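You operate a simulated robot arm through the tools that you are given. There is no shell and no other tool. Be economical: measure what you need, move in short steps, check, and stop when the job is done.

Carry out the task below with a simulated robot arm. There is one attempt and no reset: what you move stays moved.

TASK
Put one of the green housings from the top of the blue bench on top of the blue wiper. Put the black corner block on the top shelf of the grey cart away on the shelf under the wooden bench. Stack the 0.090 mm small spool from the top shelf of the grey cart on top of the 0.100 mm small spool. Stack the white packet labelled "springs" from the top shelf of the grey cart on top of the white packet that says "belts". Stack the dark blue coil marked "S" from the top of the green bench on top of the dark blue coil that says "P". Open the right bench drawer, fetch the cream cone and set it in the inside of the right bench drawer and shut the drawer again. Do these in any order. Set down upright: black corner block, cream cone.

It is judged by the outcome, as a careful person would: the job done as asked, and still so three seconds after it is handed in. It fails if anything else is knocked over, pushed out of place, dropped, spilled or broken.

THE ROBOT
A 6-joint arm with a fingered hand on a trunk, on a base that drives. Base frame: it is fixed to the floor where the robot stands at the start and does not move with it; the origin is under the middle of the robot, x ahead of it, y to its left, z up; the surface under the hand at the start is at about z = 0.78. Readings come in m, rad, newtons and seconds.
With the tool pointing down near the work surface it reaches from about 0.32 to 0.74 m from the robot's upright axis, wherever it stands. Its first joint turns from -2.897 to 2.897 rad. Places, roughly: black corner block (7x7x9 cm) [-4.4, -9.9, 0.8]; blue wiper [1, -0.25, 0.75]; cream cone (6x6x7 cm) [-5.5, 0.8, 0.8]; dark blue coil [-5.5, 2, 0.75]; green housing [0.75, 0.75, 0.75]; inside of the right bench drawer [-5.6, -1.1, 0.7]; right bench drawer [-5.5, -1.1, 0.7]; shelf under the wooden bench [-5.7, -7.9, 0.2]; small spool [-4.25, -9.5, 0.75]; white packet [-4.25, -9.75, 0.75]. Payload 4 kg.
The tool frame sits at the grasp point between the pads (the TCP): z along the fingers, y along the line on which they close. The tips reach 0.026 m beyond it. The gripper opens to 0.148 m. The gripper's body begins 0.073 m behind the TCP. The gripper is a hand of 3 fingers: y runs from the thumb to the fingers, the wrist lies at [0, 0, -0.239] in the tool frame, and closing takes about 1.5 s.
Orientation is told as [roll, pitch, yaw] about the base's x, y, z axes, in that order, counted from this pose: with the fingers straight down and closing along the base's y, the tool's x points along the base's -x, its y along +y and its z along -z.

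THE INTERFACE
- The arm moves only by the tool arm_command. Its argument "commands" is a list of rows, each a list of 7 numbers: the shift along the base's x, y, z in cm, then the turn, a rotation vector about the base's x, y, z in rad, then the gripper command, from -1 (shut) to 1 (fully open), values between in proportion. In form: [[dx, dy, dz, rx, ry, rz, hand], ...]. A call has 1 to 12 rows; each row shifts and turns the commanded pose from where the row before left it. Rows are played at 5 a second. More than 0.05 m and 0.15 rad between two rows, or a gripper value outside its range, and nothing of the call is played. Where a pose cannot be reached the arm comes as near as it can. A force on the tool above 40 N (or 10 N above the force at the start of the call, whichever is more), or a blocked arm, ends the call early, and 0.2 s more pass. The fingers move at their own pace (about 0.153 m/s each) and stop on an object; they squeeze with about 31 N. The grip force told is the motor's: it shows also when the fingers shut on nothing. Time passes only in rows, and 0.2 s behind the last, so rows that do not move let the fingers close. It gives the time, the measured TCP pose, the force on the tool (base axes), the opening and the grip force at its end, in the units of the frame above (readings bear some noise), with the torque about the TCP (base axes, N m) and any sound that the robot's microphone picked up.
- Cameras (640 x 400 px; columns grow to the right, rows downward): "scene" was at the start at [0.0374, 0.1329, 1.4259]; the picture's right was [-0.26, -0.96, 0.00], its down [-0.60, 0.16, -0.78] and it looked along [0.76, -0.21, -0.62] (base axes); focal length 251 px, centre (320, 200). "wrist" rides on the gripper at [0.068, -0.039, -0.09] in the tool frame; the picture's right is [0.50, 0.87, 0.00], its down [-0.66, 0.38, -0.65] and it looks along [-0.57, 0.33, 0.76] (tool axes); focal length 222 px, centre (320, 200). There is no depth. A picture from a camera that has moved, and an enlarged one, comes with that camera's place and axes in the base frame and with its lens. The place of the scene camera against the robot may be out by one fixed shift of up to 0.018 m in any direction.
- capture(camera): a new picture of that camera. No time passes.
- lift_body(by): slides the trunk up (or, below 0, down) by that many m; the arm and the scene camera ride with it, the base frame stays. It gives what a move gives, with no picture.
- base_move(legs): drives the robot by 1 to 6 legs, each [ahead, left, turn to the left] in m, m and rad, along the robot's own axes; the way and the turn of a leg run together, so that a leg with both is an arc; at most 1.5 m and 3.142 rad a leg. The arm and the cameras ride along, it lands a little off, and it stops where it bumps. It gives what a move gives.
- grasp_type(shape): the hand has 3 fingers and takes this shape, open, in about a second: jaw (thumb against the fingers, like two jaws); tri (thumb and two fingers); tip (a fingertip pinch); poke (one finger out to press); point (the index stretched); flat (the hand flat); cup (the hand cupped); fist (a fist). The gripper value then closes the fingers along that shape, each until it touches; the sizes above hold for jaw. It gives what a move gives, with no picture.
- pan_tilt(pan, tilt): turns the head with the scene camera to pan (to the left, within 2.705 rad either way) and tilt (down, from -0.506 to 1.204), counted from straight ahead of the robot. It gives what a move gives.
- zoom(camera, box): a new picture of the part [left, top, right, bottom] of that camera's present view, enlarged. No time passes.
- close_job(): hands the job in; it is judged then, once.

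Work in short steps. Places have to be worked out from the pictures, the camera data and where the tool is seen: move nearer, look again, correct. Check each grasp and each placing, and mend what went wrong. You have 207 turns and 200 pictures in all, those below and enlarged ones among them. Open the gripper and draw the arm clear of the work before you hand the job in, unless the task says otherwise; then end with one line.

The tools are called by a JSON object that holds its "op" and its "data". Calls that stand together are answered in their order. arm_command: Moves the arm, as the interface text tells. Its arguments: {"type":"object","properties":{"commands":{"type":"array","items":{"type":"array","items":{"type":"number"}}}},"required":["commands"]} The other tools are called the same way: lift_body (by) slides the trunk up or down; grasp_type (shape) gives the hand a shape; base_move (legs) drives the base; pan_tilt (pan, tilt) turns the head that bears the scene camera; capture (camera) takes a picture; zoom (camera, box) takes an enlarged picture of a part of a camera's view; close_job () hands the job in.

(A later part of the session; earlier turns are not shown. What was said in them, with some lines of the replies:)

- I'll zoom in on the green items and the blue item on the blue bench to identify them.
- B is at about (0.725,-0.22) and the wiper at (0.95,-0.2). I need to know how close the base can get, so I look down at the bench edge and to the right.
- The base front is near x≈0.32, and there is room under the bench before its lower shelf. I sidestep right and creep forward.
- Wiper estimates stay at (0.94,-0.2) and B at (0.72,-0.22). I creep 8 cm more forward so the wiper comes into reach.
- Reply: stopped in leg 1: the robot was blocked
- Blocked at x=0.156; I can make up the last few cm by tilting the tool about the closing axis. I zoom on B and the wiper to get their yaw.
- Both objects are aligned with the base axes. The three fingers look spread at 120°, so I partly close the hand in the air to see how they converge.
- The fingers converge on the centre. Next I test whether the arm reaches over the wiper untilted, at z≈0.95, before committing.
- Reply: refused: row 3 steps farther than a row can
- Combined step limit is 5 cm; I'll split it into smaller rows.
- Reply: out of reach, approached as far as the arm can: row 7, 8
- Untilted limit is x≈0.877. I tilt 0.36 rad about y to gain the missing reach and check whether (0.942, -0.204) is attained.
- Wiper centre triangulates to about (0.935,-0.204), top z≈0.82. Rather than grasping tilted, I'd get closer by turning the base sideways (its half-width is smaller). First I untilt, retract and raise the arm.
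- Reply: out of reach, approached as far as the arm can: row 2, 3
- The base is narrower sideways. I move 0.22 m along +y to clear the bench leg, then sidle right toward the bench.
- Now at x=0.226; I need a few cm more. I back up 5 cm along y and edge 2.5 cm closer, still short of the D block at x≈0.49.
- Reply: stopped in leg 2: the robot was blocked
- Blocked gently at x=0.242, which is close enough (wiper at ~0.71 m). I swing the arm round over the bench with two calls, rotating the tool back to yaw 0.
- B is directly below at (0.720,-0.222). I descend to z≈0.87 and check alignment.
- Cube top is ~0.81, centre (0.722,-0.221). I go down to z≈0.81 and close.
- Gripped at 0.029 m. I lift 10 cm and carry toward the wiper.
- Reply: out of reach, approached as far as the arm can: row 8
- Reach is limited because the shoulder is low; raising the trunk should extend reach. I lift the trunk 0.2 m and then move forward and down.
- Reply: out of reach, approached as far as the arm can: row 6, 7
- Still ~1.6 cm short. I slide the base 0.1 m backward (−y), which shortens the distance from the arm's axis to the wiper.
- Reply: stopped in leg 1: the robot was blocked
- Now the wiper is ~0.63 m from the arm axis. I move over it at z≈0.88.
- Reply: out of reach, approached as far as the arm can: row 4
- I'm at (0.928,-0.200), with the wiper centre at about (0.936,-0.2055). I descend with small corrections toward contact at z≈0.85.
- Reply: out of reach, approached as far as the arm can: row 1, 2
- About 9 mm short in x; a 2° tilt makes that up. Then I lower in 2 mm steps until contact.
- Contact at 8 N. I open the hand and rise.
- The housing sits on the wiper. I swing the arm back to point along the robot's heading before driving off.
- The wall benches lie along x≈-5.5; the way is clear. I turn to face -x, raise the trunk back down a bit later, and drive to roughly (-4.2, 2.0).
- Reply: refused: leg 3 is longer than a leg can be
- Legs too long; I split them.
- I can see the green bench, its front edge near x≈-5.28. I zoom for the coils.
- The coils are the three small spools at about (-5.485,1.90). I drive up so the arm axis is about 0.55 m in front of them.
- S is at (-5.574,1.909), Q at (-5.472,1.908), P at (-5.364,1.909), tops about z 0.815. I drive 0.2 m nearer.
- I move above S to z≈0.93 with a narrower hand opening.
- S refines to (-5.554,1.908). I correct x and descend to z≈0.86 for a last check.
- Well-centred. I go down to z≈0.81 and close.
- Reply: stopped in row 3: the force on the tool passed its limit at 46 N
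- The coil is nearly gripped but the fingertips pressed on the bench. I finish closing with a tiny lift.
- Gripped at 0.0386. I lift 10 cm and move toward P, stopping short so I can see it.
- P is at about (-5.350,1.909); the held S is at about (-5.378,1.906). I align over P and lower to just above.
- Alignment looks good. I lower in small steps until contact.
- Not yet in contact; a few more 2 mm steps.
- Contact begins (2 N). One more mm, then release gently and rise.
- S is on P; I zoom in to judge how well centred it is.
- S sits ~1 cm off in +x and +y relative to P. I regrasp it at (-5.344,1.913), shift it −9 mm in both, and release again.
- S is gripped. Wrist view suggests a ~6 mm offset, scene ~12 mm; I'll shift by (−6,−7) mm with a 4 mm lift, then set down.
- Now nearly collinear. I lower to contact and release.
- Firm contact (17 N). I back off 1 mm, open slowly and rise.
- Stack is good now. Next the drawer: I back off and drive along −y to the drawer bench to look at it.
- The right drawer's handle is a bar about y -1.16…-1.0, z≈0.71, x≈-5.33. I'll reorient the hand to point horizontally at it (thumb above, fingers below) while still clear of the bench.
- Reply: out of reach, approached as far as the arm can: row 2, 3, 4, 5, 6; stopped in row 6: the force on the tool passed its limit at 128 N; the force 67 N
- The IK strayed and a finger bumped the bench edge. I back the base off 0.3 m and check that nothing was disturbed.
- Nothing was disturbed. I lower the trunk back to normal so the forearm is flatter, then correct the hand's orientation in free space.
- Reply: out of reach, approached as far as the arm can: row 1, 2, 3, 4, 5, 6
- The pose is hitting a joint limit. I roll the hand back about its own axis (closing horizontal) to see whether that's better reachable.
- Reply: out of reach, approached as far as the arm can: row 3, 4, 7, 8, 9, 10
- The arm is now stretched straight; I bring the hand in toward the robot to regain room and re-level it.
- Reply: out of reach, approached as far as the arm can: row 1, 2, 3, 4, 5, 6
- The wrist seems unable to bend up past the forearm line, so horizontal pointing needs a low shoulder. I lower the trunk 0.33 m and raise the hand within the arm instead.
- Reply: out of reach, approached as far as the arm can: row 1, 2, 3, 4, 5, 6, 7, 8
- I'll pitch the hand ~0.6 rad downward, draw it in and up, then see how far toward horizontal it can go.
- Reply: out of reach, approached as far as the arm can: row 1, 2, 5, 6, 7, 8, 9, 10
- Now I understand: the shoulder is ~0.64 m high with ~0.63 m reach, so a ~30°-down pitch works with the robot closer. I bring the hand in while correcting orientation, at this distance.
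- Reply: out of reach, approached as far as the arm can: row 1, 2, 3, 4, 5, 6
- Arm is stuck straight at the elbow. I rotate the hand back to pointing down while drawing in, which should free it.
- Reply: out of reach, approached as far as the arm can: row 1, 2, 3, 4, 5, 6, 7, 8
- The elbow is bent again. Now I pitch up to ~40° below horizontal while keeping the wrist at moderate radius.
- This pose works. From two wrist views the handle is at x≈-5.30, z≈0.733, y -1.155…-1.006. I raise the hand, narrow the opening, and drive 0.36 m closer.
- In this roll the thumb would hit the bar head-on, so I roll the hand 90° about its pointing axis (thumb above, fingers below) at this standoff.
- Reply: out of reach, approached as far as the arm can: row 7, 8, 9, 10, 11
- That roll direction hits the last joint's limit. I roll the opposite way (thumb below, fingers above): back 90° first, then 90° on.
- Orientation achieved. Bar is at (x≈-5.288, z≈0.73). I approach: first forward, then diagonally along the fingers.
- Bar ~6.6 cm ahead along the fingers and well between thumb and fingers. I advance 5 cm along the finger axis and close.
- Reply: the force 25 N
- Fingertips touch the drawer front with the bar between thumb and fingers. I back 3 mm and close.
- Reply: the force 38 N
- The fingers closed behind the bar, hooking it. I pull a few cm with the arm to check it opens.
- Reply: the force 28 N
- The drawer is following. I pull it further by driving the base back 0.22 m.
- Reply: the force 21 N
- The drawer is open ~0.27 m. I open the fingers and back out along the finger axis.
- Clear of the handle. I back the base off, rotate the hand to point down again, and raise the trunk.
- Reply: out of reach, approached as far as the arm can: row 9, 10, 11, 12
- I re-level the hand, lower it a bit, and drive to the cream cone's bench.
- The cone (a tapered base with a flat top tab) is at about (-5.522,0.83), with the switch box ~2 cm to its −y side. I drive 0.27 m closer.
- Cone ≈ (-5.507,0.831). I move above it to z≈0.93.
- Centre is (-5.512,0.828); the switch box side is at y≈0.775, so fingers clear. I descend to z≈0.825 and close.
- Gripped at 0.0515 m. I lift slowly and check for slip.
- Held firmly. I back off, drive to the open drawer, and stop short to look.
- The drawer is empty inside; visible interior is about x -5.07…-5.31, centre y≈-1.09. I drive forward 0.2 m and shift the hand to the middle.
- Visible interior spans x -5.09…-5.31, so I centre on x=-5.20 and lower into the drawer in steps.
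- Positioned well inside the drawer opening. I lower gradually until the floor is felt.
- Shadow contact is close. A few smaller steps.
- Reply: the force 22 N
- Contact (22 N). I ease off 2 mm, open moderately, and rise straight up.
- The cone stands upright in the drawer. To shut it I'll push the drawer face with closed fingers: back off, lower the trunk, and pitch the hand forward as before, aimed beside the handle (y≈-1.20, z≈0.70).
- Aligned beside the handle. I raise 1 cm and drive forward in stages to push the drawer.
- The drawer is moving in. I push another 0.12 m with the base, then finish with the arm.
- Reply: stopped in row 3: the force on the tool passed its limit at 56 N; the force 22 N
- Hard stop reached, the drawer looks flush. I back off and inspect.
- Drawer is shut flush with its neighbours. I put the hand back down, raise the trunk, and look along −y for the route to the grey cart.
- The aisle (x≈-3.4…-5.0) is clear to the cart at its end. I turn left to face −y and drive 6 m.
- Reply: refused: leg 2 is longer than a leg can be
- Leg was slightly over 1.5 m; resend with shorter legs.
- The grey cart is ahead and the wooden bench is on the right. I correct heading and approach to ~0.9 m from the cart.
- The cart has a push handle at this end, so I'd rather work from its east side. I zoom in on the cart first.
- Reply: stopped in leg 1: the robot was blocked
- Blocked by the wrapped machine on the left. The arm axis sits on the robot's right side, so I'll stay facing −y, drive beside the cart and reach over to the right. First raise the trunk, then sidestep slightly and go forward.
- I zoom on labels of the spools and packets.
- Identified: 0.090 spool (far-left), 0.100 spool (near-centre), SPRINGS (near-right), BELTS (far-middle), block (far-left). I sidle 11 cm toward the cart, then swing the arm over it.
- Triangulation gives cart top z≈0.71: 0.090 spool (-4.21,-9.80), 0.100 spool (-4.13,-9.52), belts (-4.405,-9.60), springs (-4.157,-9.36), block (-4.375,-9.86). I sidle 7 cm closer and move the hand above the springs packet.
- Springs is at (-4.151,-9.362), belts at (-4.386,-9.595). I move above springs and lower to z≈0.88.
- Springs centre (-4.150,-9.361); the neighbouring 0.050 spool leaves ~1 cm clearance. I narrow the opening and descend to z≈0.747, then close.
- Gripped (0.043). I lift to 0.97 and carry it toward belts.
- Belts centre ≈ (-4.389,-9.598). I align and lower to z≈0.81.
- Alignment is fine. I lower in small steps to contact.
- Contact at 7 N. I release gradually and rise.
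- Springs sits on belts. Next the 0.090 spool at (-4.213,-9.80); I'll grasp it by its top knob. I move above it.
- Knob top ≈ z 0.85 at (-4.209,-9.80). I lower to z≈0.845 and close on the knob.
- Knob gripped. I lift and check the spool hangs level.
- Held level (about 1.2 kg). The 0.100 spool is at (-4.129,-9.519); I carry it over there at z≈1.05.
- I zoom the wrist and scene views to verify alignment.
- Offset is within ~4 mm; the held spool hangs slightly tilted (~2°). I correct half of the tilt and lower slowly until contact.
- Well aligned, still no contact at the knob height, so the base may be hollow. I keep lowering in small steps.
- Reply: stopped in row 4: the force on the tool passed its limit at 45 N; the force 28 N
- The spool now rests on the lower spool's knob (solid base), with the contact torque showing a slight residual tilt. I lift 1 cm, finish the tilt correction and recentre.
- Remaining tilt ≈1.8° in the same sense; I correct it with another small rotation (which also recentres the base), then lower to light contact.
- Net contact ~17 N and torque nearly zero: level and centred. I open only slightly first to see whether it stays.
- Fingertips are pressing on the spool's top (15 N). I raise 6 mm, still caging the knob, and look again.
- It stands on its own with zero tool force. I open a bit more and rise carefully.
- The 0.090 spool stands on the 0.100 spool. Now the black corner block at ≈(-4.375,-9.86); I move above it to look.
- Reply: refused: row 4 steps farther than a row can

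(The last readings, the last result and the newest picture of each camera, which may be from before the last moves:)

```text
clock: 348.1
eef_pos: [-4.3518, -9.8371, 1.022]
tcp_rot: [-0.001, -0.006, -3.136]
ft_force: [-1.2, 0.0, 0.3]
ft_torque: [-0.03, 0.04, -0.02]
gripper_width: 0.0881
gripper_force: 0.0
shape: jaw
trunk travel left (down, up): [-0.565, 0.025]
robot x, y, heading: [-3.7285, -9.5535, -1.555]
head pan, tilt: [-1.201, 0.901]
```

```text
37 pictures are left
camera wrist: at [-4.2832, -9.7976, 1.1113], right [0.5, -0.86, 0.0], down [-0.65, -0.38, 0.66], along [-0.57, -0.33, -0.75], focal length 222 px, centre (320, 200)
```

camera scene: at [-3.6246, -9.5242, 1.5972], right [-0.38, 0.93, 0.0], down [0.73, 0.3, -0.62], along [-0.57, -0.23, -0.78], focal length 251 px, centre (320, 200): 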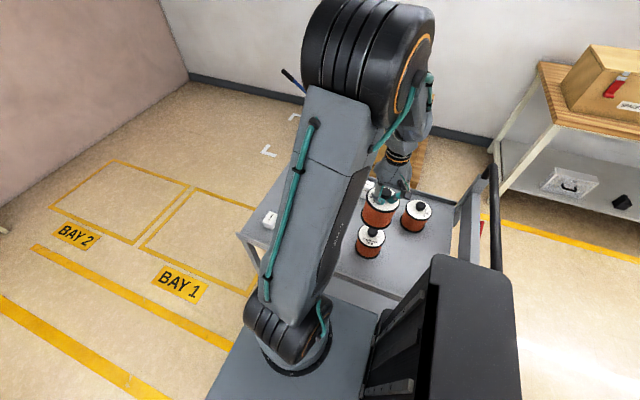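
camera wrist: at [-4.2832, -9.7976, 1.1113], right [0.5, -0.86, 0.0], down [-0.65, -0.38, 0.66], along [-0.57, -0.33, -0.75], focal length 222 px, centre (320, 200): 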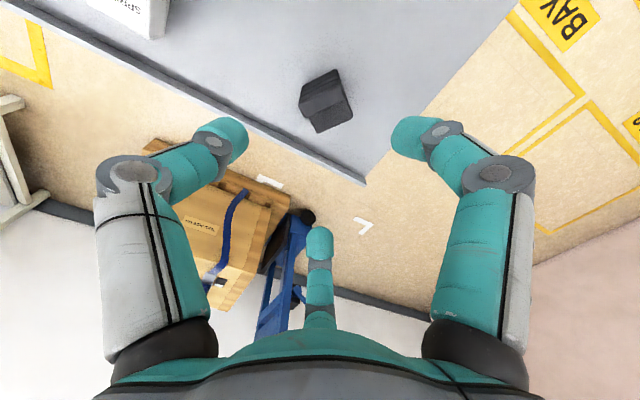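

{"op": "zoom", "data": {"camera": "wrist", "box": [280, 50, 380, 150]}}

```text
4.00 times, centred on (330, 100) of wrist
camera zoom: at [-4.2832, -9.7976, 1.1113], right [0.5, -0.86, 0.0], down [-0.65, -0.38, 0.66], along [-0.57, -0.33, -0.75], focal length 888 px, centre (280, 600)
```

zoom: 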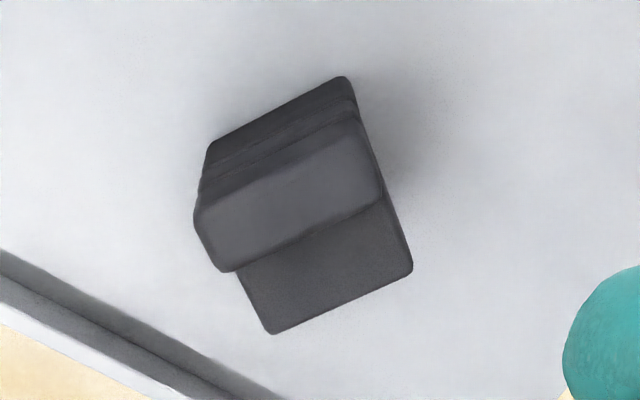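

The block is a ~2 cm thick upright with a lower part behind it, its long side along about −39°. I rotate the hand −0.68 rad so the thumb faces the upright's near face, centre on it, and lower to z≈0.93 for a closer look.

{"op": "arm_command", "data": {"commands": [[-0.3, -0.3, -1, 0, 0, -0.136, 0.2], [-0.3, -0.3, -2, 0, 0, -0.136, 0.2], [-0.3, -0.3, -2, 0, 0, -0.136, 0.2], [-0.3, -0.3, -2, 0, 0, -0.136, 0.2], [-0.2, -0.1, -2, 0, 0, -0.136, 0.2], [0, 0, 0, 0, 0, 0, 0.2]]}}

{"op": "zoom", "data": {"camera": "wrist", "box": [230, 40, 410, 240]}}

```text
clock: 349.5
eef_pos: [-4.365, -9.8527, 0.9336]
tcp_rot: [0.0, -0.007, 2.464]
ft_force: [-0.1, -0.6, -0.6]
ft_torque: [-0.02, 0.0, -0.01]
gripper_width: 0.0886
gripper_force: 0.1
shape: jaw
trunk travel left (down, up): [-0.565, 0.025]
robot x, y, heading: [-3.7289, -9.5534, -1.558]
head pan, tilt: [-1.201, 0.901]
```

```text
2.00 times, centred on (320, 140) of wrist
camera zoom: at [-4.2878, -9.8648, 1.0226], right [-0.15, -0.99, 0.0], down [-0.74, 0.11, 0.66], along [-0.65, 0.1, -0.75], focal length 444 px, centre (320, 320)
```

zoom: 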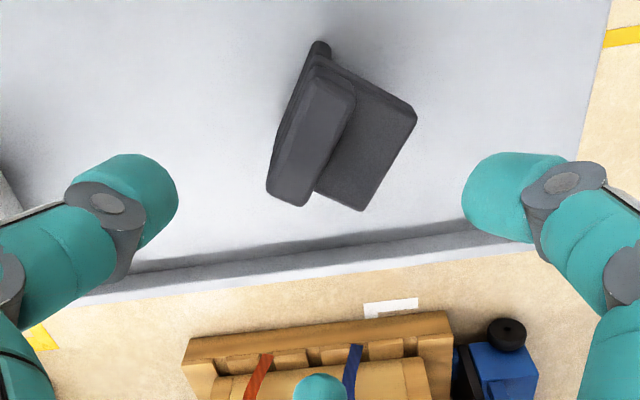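

The upright's top centre is (-4.363,-9.850) and the part behind is ~4 cm lower (z≈0.758). I shift slightly toward that side, lower to z≈0.813 and pinch the upright's top.

{"op": "arm_command", "data": {"commands": [[-0.3, -0.35, -4, 0, 0, 0, 0.2], [0, 0, -4, 0, 0, 0, 0.2], [0, 0, -2.5, 0, 0, 0, 0.2], [0, 0, -1.5, 0, 0, 0, 0.2], [0, 0, 0, 0, 0, 0, -0.4], [0, 0, 0, 0, 0, 0, -1], [0, 0, 0, 0, 0, 0, -1], [0, 0, 0, 0, 0, 0, -1], [0, 0, 0, 0, 0, 0, -1]]}}

{"op": "capture", "data": {"camera": "wrist"}}

```text
clock: 351.5
eef_pos: [-4.367, -9.855, 0.8125]
tcp_rot: [0.0, -0.004, 2.465]
ft_force: [0.5, -0.3, 0.2]
ft_torque: [0.03, -0.02, 0.02]
gripper_width: 0.0247
gripper_force: 30.7
shape: jaw
trunk travel left (down, up): [-0.565, 0.025]
robot x, y, heading: [-3.731, -9.5517, -1.554]
head pan, tilt: [-1.201, 0.901]
```

```text
34 pictures are left
camera wrist: at [-4.2905, -9.8675, 0.9031], right [-0.15, -0.99, 0.0], down [-0.75, 0.11, 0.66], along [-0.65, 0.1, -0.75], focal length 222 px, centre (320, 200)
```

wrist: 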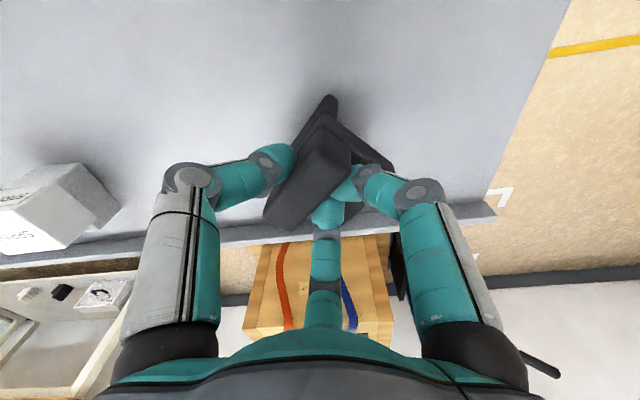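

Good pinch (0.0247). I lift slowly and check.

{"op": "arm_command", "data": {"commands": [[0, 0, 1, 0, 0, 0, -1], [0, 0, 2, 0, 0, 0, -1], [0, 0, 4, 0, 0, 0, -1], [0, 0, 5, 0, 0, 0, -1], [0, 0, 5, 0, 0, 0, -1], [0, 0, 5, 0, 0, 0, -1], [0, 0, 0, 0, 0, 0, -1]]}}

{"op": "capture", "data": {"camera": "wrist"}}

```text
clock: 353.1
eef_pos: [-4.3656, -9.855, 1.0367]
tcp_rot: [0.0, -0.004, 2.467]
ft_force: [-0.7, -0.2, -0.4]
ft_torque: [-0.02, -0.01, 0.0]
gripper_width: 0.0242
gripper_force: 30.8
shape: jaw
trunk travel left (down, up): [-0.565, 0.025]
robot x, y, heading: [-3.7246, -9.5505, -1.558]
head pan, tilt: [-1.201, 0.901]
```

```text
33 pictures are left
camera wrist: at [-4.2885, -9.8667, 1.1258], right [-0.15, -0.99, 0.0], down [-0.75, 0.11, 0.66], along [-0.65, 0.1, -0.75], focal length 222 px, centre (320, 200)
```

wrist: 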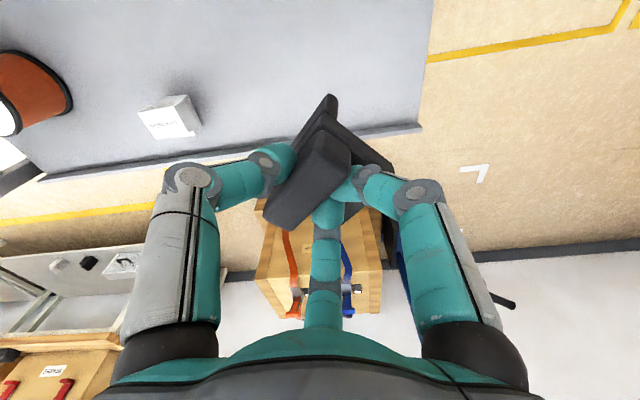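

Block held securely. I swing the arm to the robot's front (away from the spool stack), rotating the hand along.

{"op": "arm_command", "data": {"commands": [[4, -2.85, 0, 0, 0, 0.13, -1], [4, -2.85, 0, 0, 0, 0.13, -1], [4, -2.85, 0, 0, 0, 0.13, -1], [4, -2.85, 0, 0, 0, 0.13, -1], [4, -2.85, 0, 0, 0, 0.13, -1], [4, -2.85, 0, 0, 0, 0.13, -1], [4, -2.85, 0, 0, 0, 0.13, -1], [4, -2.85, 0, 0, 0, 0.13, -1], [4, -2.85, 0, 0, 0, 0.13, -1], [4, -2.85, 0, 0, 0, 0.13, -1], [4, -2.85, 0, 0, 0, 0.13, -1], [4, -2.85, 0, 0, 0, 0.13, -1]]}}

{"op": "base_move", "data": {"legs": [[0, 0.17, 0], [-1.3, 0, 0]]}}

{"op": "pan_tilt", "data": {"pan": -1.6, "tilt": 0.6}}

{"op": "capture", "data": {"camera": "scene"}}

```text
clock: 355.7
eef_pos: [-3.8886, -10.1946, 1.0335]
tcp_rot: [-0.001, -0.005, -2.255]
ft_force: [0.2, 1.0, 0.5]
ft_torque: [0.04, -0.02, 0.03]
gripper_width: 0.0241
gripper_force: 30.9
shape: jaw
trunk travel left (down, up): [-0.565, 0.025]
robot x, y, heading: [-3.7281, -9.5543, -1.555]
head pan, tilt: [-1.201, 0.901]
```

```text
clock: 363.3
eef_pos: [-3.7401, -8.8858, 1.0335]
tcp_rot: [-0.001, -0.005, -2.244]
ft_force: [-0.3, 0.6, -0.1]
ft_torque: [0.0, 0.06, -0.01]
gripper_width: 0.0243
gripper_force: 31.0
shape: jaw
trunk travel left (down, up): [-0.565, 0.025]
robot x, y, heading: [-3.5873, -8.2407, -1.546]
head pan, tilt: [-1.201, 0.901]
```

```text
clock: 364.2
eef_pos: [-3.7402, -8.886, 1.0322]
tcp_rot: [0.001, -0.006, -2.245]
ft_force: [0.2, -0.3, -0.2]
ft_torque: [0.0, 0.02, 0.01]
gripper_width: 0.0241
gripper_force: 31.0
shape: jaw
trunk travel left (down, up): [-0.565, 0.025]
robot x, y, heading: [-3.5861, -8.2448, -1.544]
head pan, tilt: [-1.6, 0.6]
```

```text
32 pictures are left
camera scene: at [-3.5008, -8.1846, 1.622], right [0.0, 1.0, 0.0], down [0.57, 0.0, -0.82], along [-0.82, 0.0, -0.57], focal length 251 px, centre (320, 200)
```

scene: 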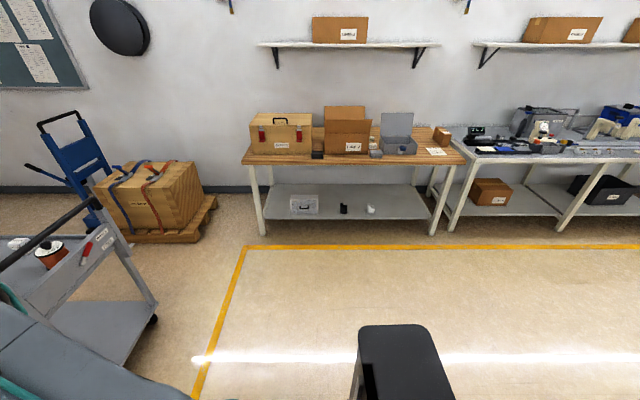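

I see the wooden bench: front edge x≈-5.21, shelf z≈0.2, with free space at y≈-7.45. I back up, move west, turn to face it, and lower the trunk at a safe distance.

{"op": "base_move", "data": {"legs": [[-0.4, 0, 0], [0, -0.5, 0], [0, 0, -1.597]]}}

{"op": "lift_body", "data": {"by": -0.53}}

{"op": "pan_tilt", "data": {"pan": 0.0, "tilt": 0.5}}

{"op": "capture", "data": {"camera": "scene"}}

```text
clock: 373.1
eef_pos: [-4.7319, -7.678, 1.032]
tcp_rot: [0.0, -0.007, 2.435]
ft_force: [-0.2, 1.0, -1.2]
ft_torque: [-0.02, 0.06, 0.0]
gripper_width: 0.0242
gripper_force: 31.1
shape: jaw
trunk travel left (down, up): [-0.565, 0.025]
robot x, y, heading: [-4.0913, -7.8509, 3.136]
head pan, tilt: [-1.6, 0.6]
```

```text
refused: -0.53 is not a number from -0.4 to 0.4
```

```text
clock: 374.8
eef_pos: [-4.732, -7.6785, 1.0339]
tcp_rot: [0.001, -0.006, 2.437]
ft_force: [-0.5, -0.4, 0.0]
ft_torque: [-0.03, 0.0, -0.01]
gripper_width: 0.024
gripper_force: 30.8
shape: jaw
trunk travel left (down, up): [-0.565, 0.025]
robot x, y, heading: [-4.0945, -7.8508, 3.137]
head pan, tilt: [0.0, 0.499]
```

```text
31 pictures are left
camera scene: at [-4.112, -8.018, 1.6311], right [0.0, 1.0, 0.0], down [0.48, 0.0, -0.88], along [-0.88, 0.0, -0.48], focal length 251 px, centre (320, 200)
```

scene: 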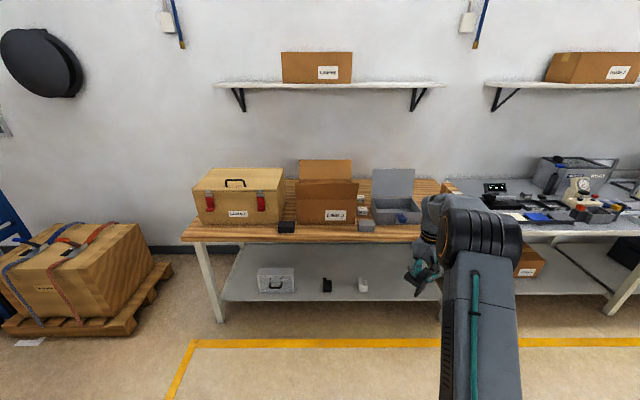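

Free spot: y≈-7.53 between the white item and the right leg; shelf front edge x≈-5.30. I lower the trunk fully in two steps, bring the robot in y, and adjust the hand height.

{"op": "lift_body", "data": {"by": -0.4}}

{"op": "lift_body", "data": {"by": -0.16}}

{"op": "base_move", "data": {"legs": [[0.1, -0.15, 0]]}}

{"op": "capture", "data": {"camera": "scene"}}

```text
clock: 378.6
eef_pos: [-4.7319, -7.6788, 0.6328]
tcp_rot: [0.0, -0.005, 2.437]
ft_force: [-0.9, -0.7, 0.2]
ft_torque: [-0.01, 0.02, -0.02]
gripper_width: 0.024
gripper_force: 31.0
shape: jaw
trunk travel left (down, up): [-0.165, 0.425]
robot x, y, heading: [-4.0929, -7.8493, 3.137]
head pan, tilt: [0.0, 0.499]
```

```text
clock: 380.4
eef_pos: [-4.7322, -7.6773, 0.4739]
tcp_rot: [-0.001, -0.005, 2.437]
ft_force: [-0.1, 0.2, 0.3]
ft_torque: [0.04, 0.0, -0.02]
gripper_width: 0.024
gripper_force: 31.4
shape: jaw
trunk travel left (down, up): [-0.005, 0.585]
robot x, y, heading: [-4.0945, -7.8542, 3.137]
head pan, tilt: [0.0, 0.499]
```

```text
clock: 382.0
eef_pos: [-4.8345, -7.5286, 0.4738]
tcp_rot: [0.0, -0.006, 2.435]
ft_force: [0.1, 0.6, -0.6]
ft_torque: [0.01, 0.01, -0.01]
gripper_width: 0.024
gripper_force: 31.2
shape: jaw
trunk travel left (down, up): [-0.005, 0.585]
robot x, y, heading: [-4.1967, -7.702, 3.136]
head pan, tilt: [0.0, 0.499]
```

```text
30 pictures are left
camera scene: at [-4.2141, -7.8682, 1.0711], right [0.0, 1.0, 0.0], down [0.48, 0.0, -0.88], along [-0.88, 0.0, -0.48], focal length 251 px, centre (320, 200)
```

scene: 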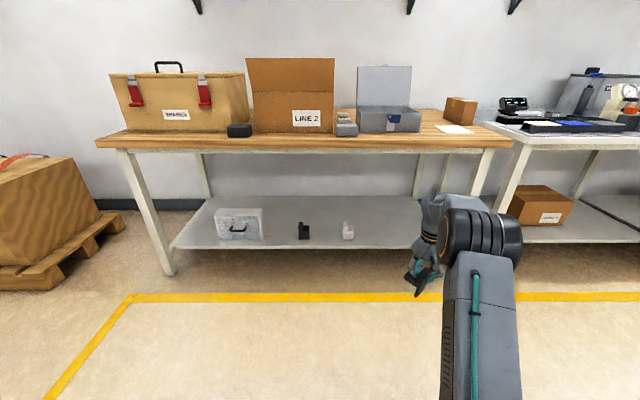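

The free stretch is y≈-7.68…-7.2, so I aim for y≈-7.45. I shift right 8 cm, then lower and extend the hand (block bottom ~4 cm above shelf height).

{"op": "base_move", "data": {"legs": [[0, -0.08, 0]]}}

{"op": "arm_command", "data": {"commands": [[-1.6, 0, -3.3, 0, 0, 0, -1], [-1.6, 0, -3.3, 0, 0, 0, -1], [-1.6, 0, -3.3, 0, 0, 0, -1], [-1.6, 0, -2.9, 0, 0, 0, -1], [0, 0, 0, 0, 0, 0, -1]]}}

{"op": "capture", "data": {"camera": "wrist"}}

```text
clock: 383.0
eef_pos: [-4.8327, -7.4487, 0.4731]
tcp_rot: [0.0, -0.006, 2.435]
ft_force: [0.8, 0.3, -0.7]
ft_torque: [0.0, 0.01, 0.04]
gripper_width: 0.024
gripper_force: 31.0
shape: jaw
trunk travel left (down, up): [-0.005, 0.585]
robot x, y, heading: [-4.1993, -7.6186, 3.135]
head pan, tilt: [0.0, 0.499]
```

```text
clock: 384.2
eef_pos: [-4.8978, -7.4492, 0.3456]
tcp_rot: [-0.002, -0.004, 2.435]
ft_force: [-0.4, 0.6, -0.3]
ft_torque: [0.01, -0.02, 0.01]
gripper_width: 0.024
gripper_force: 31.4
shape: jaw
trunk travel left (down, up): [-0.005, 0.585]
robot x, y, heading: [-4.1954, -7.6246, 3.142]
head pan, tilt: [0.0, 0.499]
```

```text
29 pictures are left
camera wrist: at [-4.8207, -7.4633, 0.4346], right [-0.18, -0.98, 0.0], down [-0.74, 0.14, 0.66], along [-0.65, 0.12, -0.75], focal length 222 px, centre (320, 200)
```

wrist: 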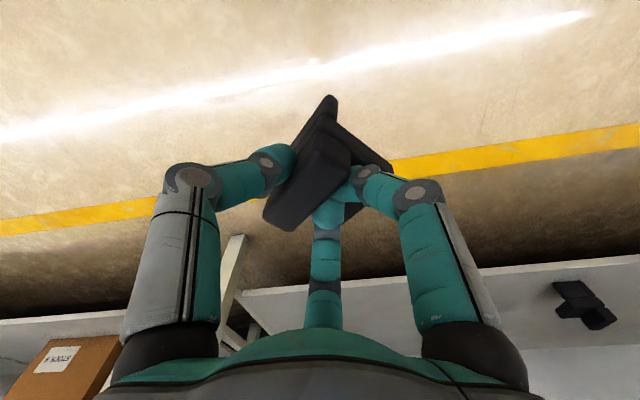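

Shelf front edge x≈-5.265, right end y≈-7.21; path at y≈-7.45 is free. I drive in 0.27 m and check clearance.

{"op": "base_move", "data": {"legs": [[0.27, 0, 0]]}}

{"op": "capture", "data": {"camera": "wrist"}}

{"op": "capture", "data": {"camera": "scene"}}

```text
clock: 386.1
eef_pos: [-5.1712, -7.4449, 0.3452]
tcp_rot: [-0.001, -0.004, 2.433]
ft_force: [0.2, 0.1, -0.3]
ft_torque: [0.01, 0.01, -0.03]
gripper_width: 0.0242
gripper_force: 30.7
shape: jaw
trunk travel left (down, up): [-0.005, 0.585]
robot x, y, heading: [-4.4692, -7.6223, 3.139]
head pan, tilt: [0.0, 0.499]
```

```text
28 pictures are left
camera wrist: at [-5.0936, -7.4602, 0.4348], right [-0.18, -0.98, 0.0], down [-0.74, 0.14, 0.66], along [-0.65, 0.12, -0.75], focal length 222 px, centre (320, 200)
```

wrist: 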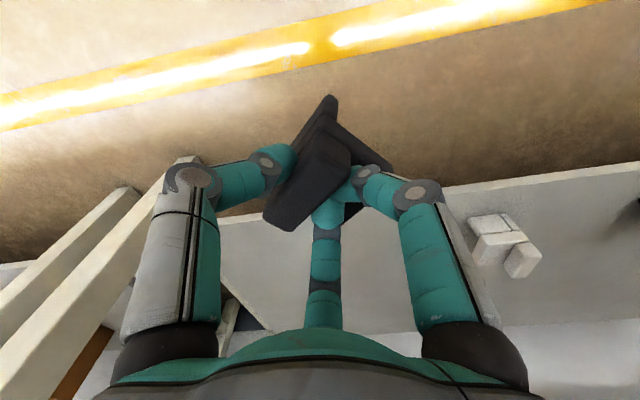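

```text
27 pictures are left
camera scene: at [-4.4878, -7.7874, 1.0711], right [0.01, 1.0, 0.0], down [0.48, 0.0, -0.88], along [-0.88, 0.01, -0.48], focal length 251 px, centre (320, 200)
```

scene: 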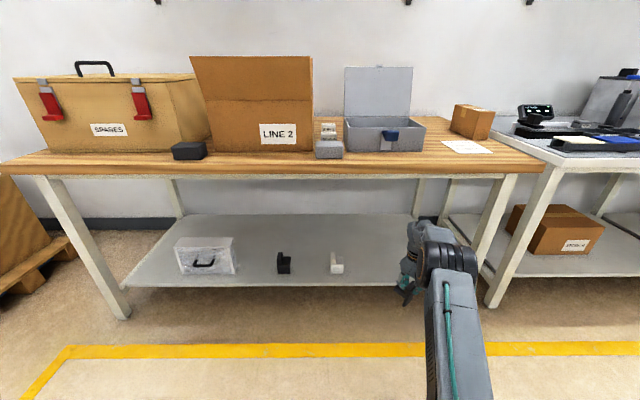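

Clear on all sides; the arm stays well below the bench top. I drive in the remaining 0.18 m.

{"op": "base_move", "data": {"legs": [[0.18, 0, 0]]}}

{"op": "capture", "data": {"camera": "wrist"}}

{"op": "capture", "data": {"camera": "scene"}}

```text
clock: 387.7
eef_pos: [-5.3517, -7.4426, 0.3451]
tcp_rot: [0.0, -0.006, 2.431]
ft_force: [0.5, 0.0, -0.1]
ft_torque: [0.02, 0.0, -0.01]
gripper_width: 0.024
gripper_force: 31.3
shape: jaw
trunk travel left (down, up): [-0.005, 0.585]
robot x, y, heading: [-4.6478, -7.6172, 3.132]
head pan, tilt: [0.0, 0.499]
```

```text
26 pictures are left
camera wrist: at [-5.2758, -7.458, 0.4349], right [-0.19, -0.98, 0.0], down [-0.74, 0.14, 0.66], along [-0.65, 0.12, -0.75], focal length 222 px, centre (320, 200)
```

wrist: 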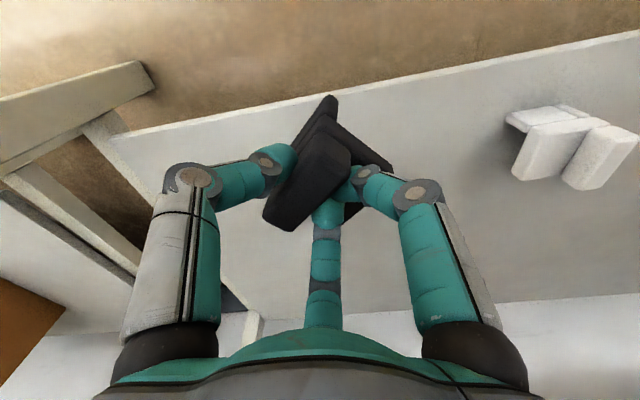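

```text
25 pictures are left
camera scene: at [-4.6705, -7.786, 1.0711], right [0.01, 1.0, 0.0], down [0.48, 0.0, -0.88], along [-0.88, 0.01, -0.48], focal length 251 px, centre (320, 200)
```

scene: 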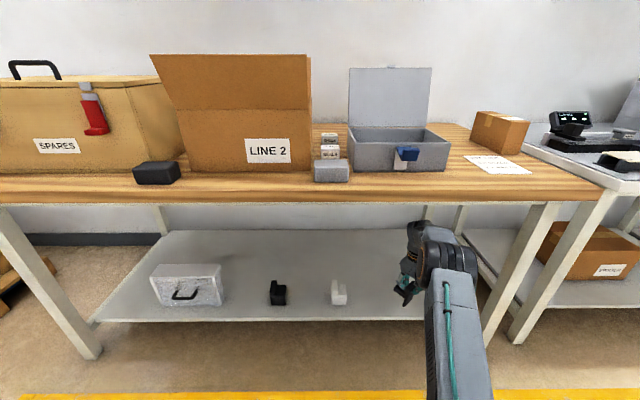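

Triangulating the shelf edge from three views gives shelf z≈0.15 and front edge x≈-5.35, so I need to go ~8 cm deeper before lowering.

{"op": "base_move", "data": {"legs": [[0.085, 0, 0]]}}

{"op": "arm_command", "data": {"commands": [[0, 0, -2, 0, 0, 0, -1], [0, 0, -2, 0, 0, 0, -1], [0, 0, -1.5, 0, 0, 0, -1], [0, 0, 0, 0, 0, 0, -1]]}}

{"op": "capture", "data": {"camera": "wrist"}}

```text
clock: 388.7
eef_pos: [-5.4363, -7.4425, 0.3455]
tcp_rot: [0.001, -0.004, 2.431]
ft_force: [0.4, 0.4, 0.0]
ft_torque: [0.0, 0.02, -0.04]
gripper_width: 0.024
gripper_force: 31.2
shape: jaw
trunk travel left (down, up): [-0.005, 0.585]
robot x, y, heading: [-4.7329, -7.6169, 3.133]
head pan, tilt: [0.0, 0.499]
```

```text
clock: 389.7
eef_pos: [-5.4383, -7.4423, 0.2889]
tcp_rot: [0.0, -0.006, 2.431]
ft_force: [-0.9, 0.0, -0.2]
ft_torque: [0.01, 0.01, -0.01]
gripper_width: 0.0243
gripper_force: 31.0
shape: jaw
trunk travel left (down, up): [-0.005, 0.585]
robot x, y, heading: [-4.7338, -7.6164, 3.133]
head pan, tilt: [0.0, 0.499]
```

```text
24 pictures are left
camera wrist: at [-5.3606, -7.4572, 0.3799], right [-0.19, -0.98, 0.0], down [-0.74, 0.14, 0.66], along [-0.65, 0.12, -0.75], focal length 222 px, centre (320, 200)
```

wrist: 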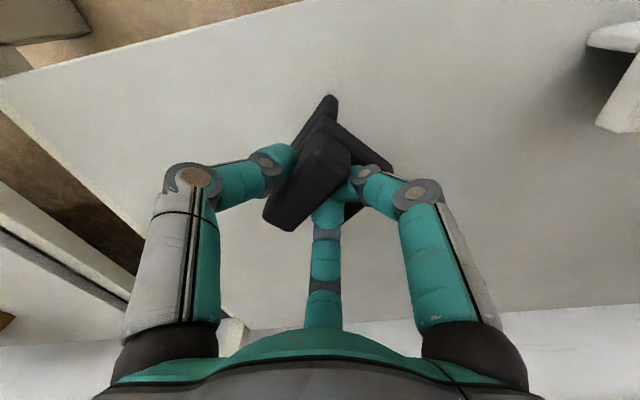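

The block is now well over the shelf. I lower in small steps until contact.

{"op": "arm_command", "data": {"commands": [[0, 0, -1, 0, 0, 0, -1], [0, 0, -1, 0, 0, 0, -1], [0, 0, -0.5, 0, 0, 0, -1], [0, 0, -0.4, 0, 0, 0, -1], [0, 0, -0.4, 0, 0, 0, -1], [0, 0, -0.4, 0, 0, 0, -1], [0, 0, 0, 0, 0, 0, -1]]}}

```text
clock: 391.3
eef_pos: [-5.4361, -7.4424, 0.2519]
tcp_rot: [-0.001, -0.008, 2.431]
ft_force: [-0.3, -1.0, -0.2]
ft_torque: [0.0, 0.02, 0.0]
gripper_width: 0.0241
gripper_force: 31.4
shape: jaw
trunk travel left (down, up): [-0.005, 0.585]
robot x, y, heading: [-4.7371, -7.6234, 3.133]
head pan, tilt: [0.0, 0.499]
```

{"op": "arm_command", "data": {"commands": [[0, 0, -0.4, 0, 0, 0, -1], [0, 0, -0.4, 0, 0, 0, -1], [0, 0, -0.4, 0, 0, 0, -1], [0, 0, -0.4, 0, 0, 0, -1], [0, 0, 0, 0, 0, 0, -1]]}}

{"op": "capture", "data": {"camera": "wrist"}}

```text
clock: 392.1
eef_pos: [-5.439, -7.4453, 0.25]
tcp_rot: [0.006, -0.011, 2.431]
ft_force: [10.7, -6.5, 25.4]
ft_torque: [0.14, -0.35, -0.18]
gripper_width: 0.0255
gripper_force: 31.0
shape: jaw
trunk travel left (down, up): [-0.005, 0.585]
robot x, y, heading: [-4.7352, -7.6208, 3.134]
head pan, tilt: [0.0, 0.499]
stopped in row 3: the force on the tool passed its limit at 44 N (the readings are from after the stop); the commanded pose is now the measured one
```

```text
23 pictures are left
camera wrist: at [-5.3607, -7.4596, 0.3387], right [-0.19, -0.98, 0.0], down [-0.74, 0.14, 0.66], along [-0.65, 0.12, -0.75], focal length 222 px, centre (320, 200)
```

wrist: 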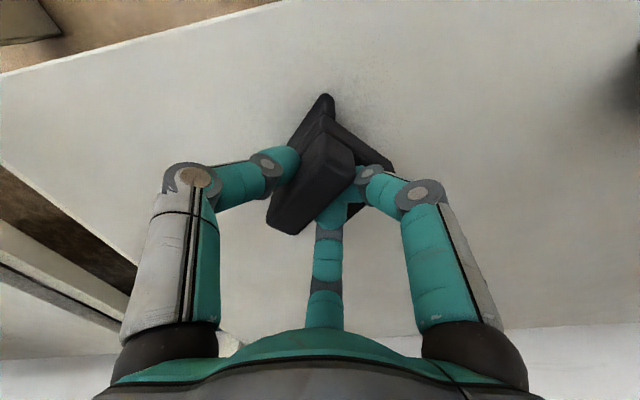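

Contact at z≈0.25. I relieve 2 mm, open slowly, and rise a little.

{"op": "arm_command", "data": {"commands": [[0, 0, 0.2, 0, 0, 0, -1], [0, 0, 0, 0, 0, 0, -0.6], [0, 0, 0, 0, 0, 0, -0.4], [0, 0, 0, 0, 0, 0, -0.1], [0, 0, 0, 0, 0, 0, 0.1], [0, 0, 0, 0, 0, 0, 0.1], [0, 0, 1, 0, 0, 0, 0.1], [0, 0, 2, 0, 0, 0, 0.1], [0, 0, 3, 0, 0, 0, 0.1], [0, 0, 3, 0, 0, 0, 0.1]]}}

{"op": "capture", "data": {"camera": "wrist"}}

```text
clock: 394.3
eef_pos: [-5.439, -7.4448, 0.335]
tcp_rot: [0.002, -0.005, 2.432]
ft_force: [-1.0, -0.2, 0.6]
ft_torque: [0.0, 0.01, 0.02]
gripper_width: 0.0808
gripper_force: 0.0
shape: jaw
trunk travel left (down, up): [-0.005, 0.585]
robot x, y, heading: [-4.7362, -7.6179, 3.134]
head pan, tilt: [0.0, 0.499]
```

```text
22 pictures are left
camera wrist: at [-5.3615, -7.4597, 0.425], right [-0.19, -0.98, 0.0], down [-0.74, 0.14, 0.66], along [-0.65, 0.12, -0.75], focal length 222 px, centre (320, 200)
```

wrist: 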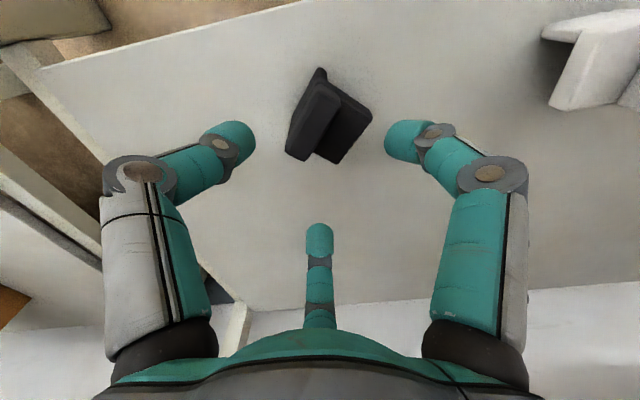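

The block stands upright on the shelf. I back straight out and check from a distance.

{"op": "base_move", "data": {"legs": [[-0.5, 0, 0], [-0.2, 0, 0]]}}

{"op": "zoom", "data": {"camera": "scene", "box": [150, 170, 500, 320]}}

```text
clock: 398.4
eef_pos: [-4.7394, -7.4516, 0.3356]
tcp_rot: [0.003, -0.01, 2.436]
ft_force: [-0.7, 0.4, -0.5]
ft_torque: [0.01, 0.04, 0.0]
gripper_width: 0.081
gripper_force: 0.2
shape: jaw
trunk travel left (down, up): [-0.005, 0.585]
robot x, y, heading: [-4.0324, -7.6203, 3.139]
head pan, tilt: [0.0, 0.499]
```

```text
1.83 times, centred on (325, 245) of scene
camera zoom: at [-4.0521, -7.789, 1.0711], right [0.0, 1.0, 0.0], down [0.48, 0.0, -0.88], along [-0.88, 0.0, -0.48], focal length 460 px, centre (311, 118)
```

zoom: 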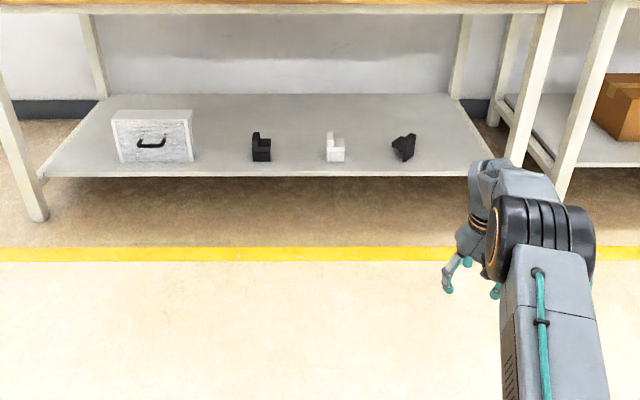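

{"op": "zoom", "data": {"camera": "scene", "box": [270, 230, 400, 270]}}

```text
4.92 times, centred on (335, 250) of scene
camera zoom: at [-4.0521, -7.789, 1.0711], right [0.0, 1.0, 0.0], down [0.48, 0.0, -0.88], along [-0.88, 0.0, -0.48], focal length 1238 px, centre (246, -46)
```

zoom: 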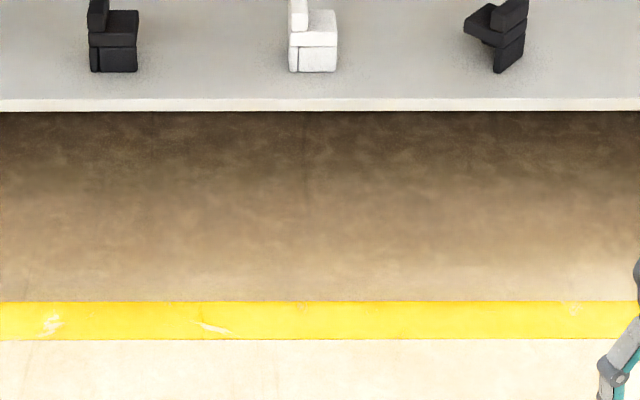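

{"op": "zoom", "data": {"camera": "scene", "box": [270, 200, 400, 260]}}

```text
4.92 times, centred on (335, 230) of scene
camera zoom: at [-4.0521, -7.789, 1.0711], right [0.0, 1.0, 0.0], down [0.48, 0.0, -0.88], along [-0.88, 0.0, -0.48], focal length 1238 px, centre (246, 52)
```

zoom: 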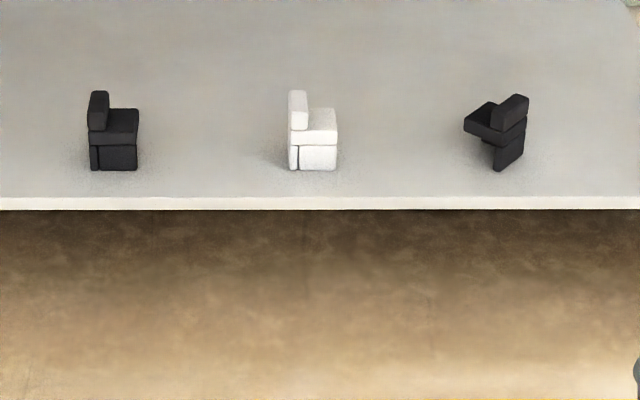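

The block stands upright in the same pose as on the cart. I raise the trunk and take a last look back at the cart stack.

{"op": "lift_body", "data": {"by": 0.4}}

{"op": "pan_tilt", "data": {"pan": 1.5, "tilt": 0.45}}

{"op": "zoom", "data": {"camera": "scene", "box": [220, 100, 420, 260]}}

```text
clock: 402.2
eef_pos: [-4.7389, -7.4514, 0.7359]
tcp_rot: [0.002, -0.007, 2.435]
ft_force: [1.0, -0.1, 0.1]
ft_torque: [-0.02, 0.01, 0.0]
gripper_width: 0.0808
gripper_force: 0.0
shape: jaw
trunk travel left (down, up): [-0.405, 0.185]
robot x, y, heading: [-4.034, -7.6247, 3.134]
head pan, tilt: [0.0, 0.499]
```

```text
clock: 403.9
eef_pos: [-4.7391, -7.45, 0.736]
tcp_rot: [0.004, -0.009, 2.433]
ft_force: [-0.3, 0.0, 0.2]
ft_torque: [-0.06, 0.01, 0.01]
gripper_width: 0.0808
gripper_force: 0.1
shape: jaw
trunk travel left (down, up): [-0.405, 0.185]
robot x, y, heading: [-4.0397, -7.6263, 3.136]
head pan, tilt: [1.499, 0.45]
```

```text
2.50 times, centred on (320, 180) of scene
camera zoom: at [-3.9681, -7.8809, 1.4756], right [-1.0, 0.08, 0.0], down [0.03, 0.43, -0.9], along [-0.07, -0.9, -0.44], focal length 628 px, centre (320, 250)
```

zoom: 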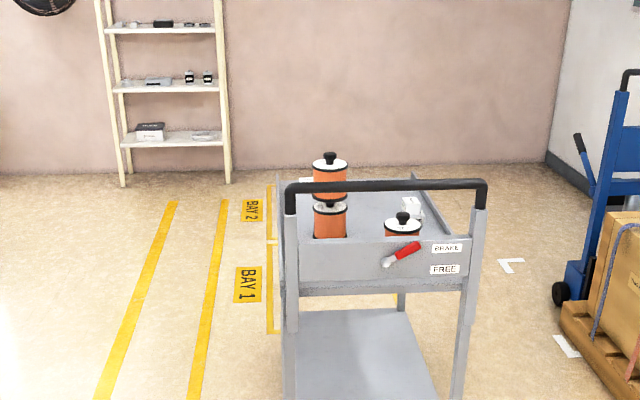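

All the stacks are still standing, the drawer is shut, and the arm is clear with the hand open. I hand the job in.

{"op": "close_job", "data": {}}

```text
The job is handed in.
```

All six jobs were carried out and handed in. I did not reopen the shut drawer to check the cream cone, and the 0.090 mm spool stands on the 0.100 mm spool's top knob rather than flat on its flange.
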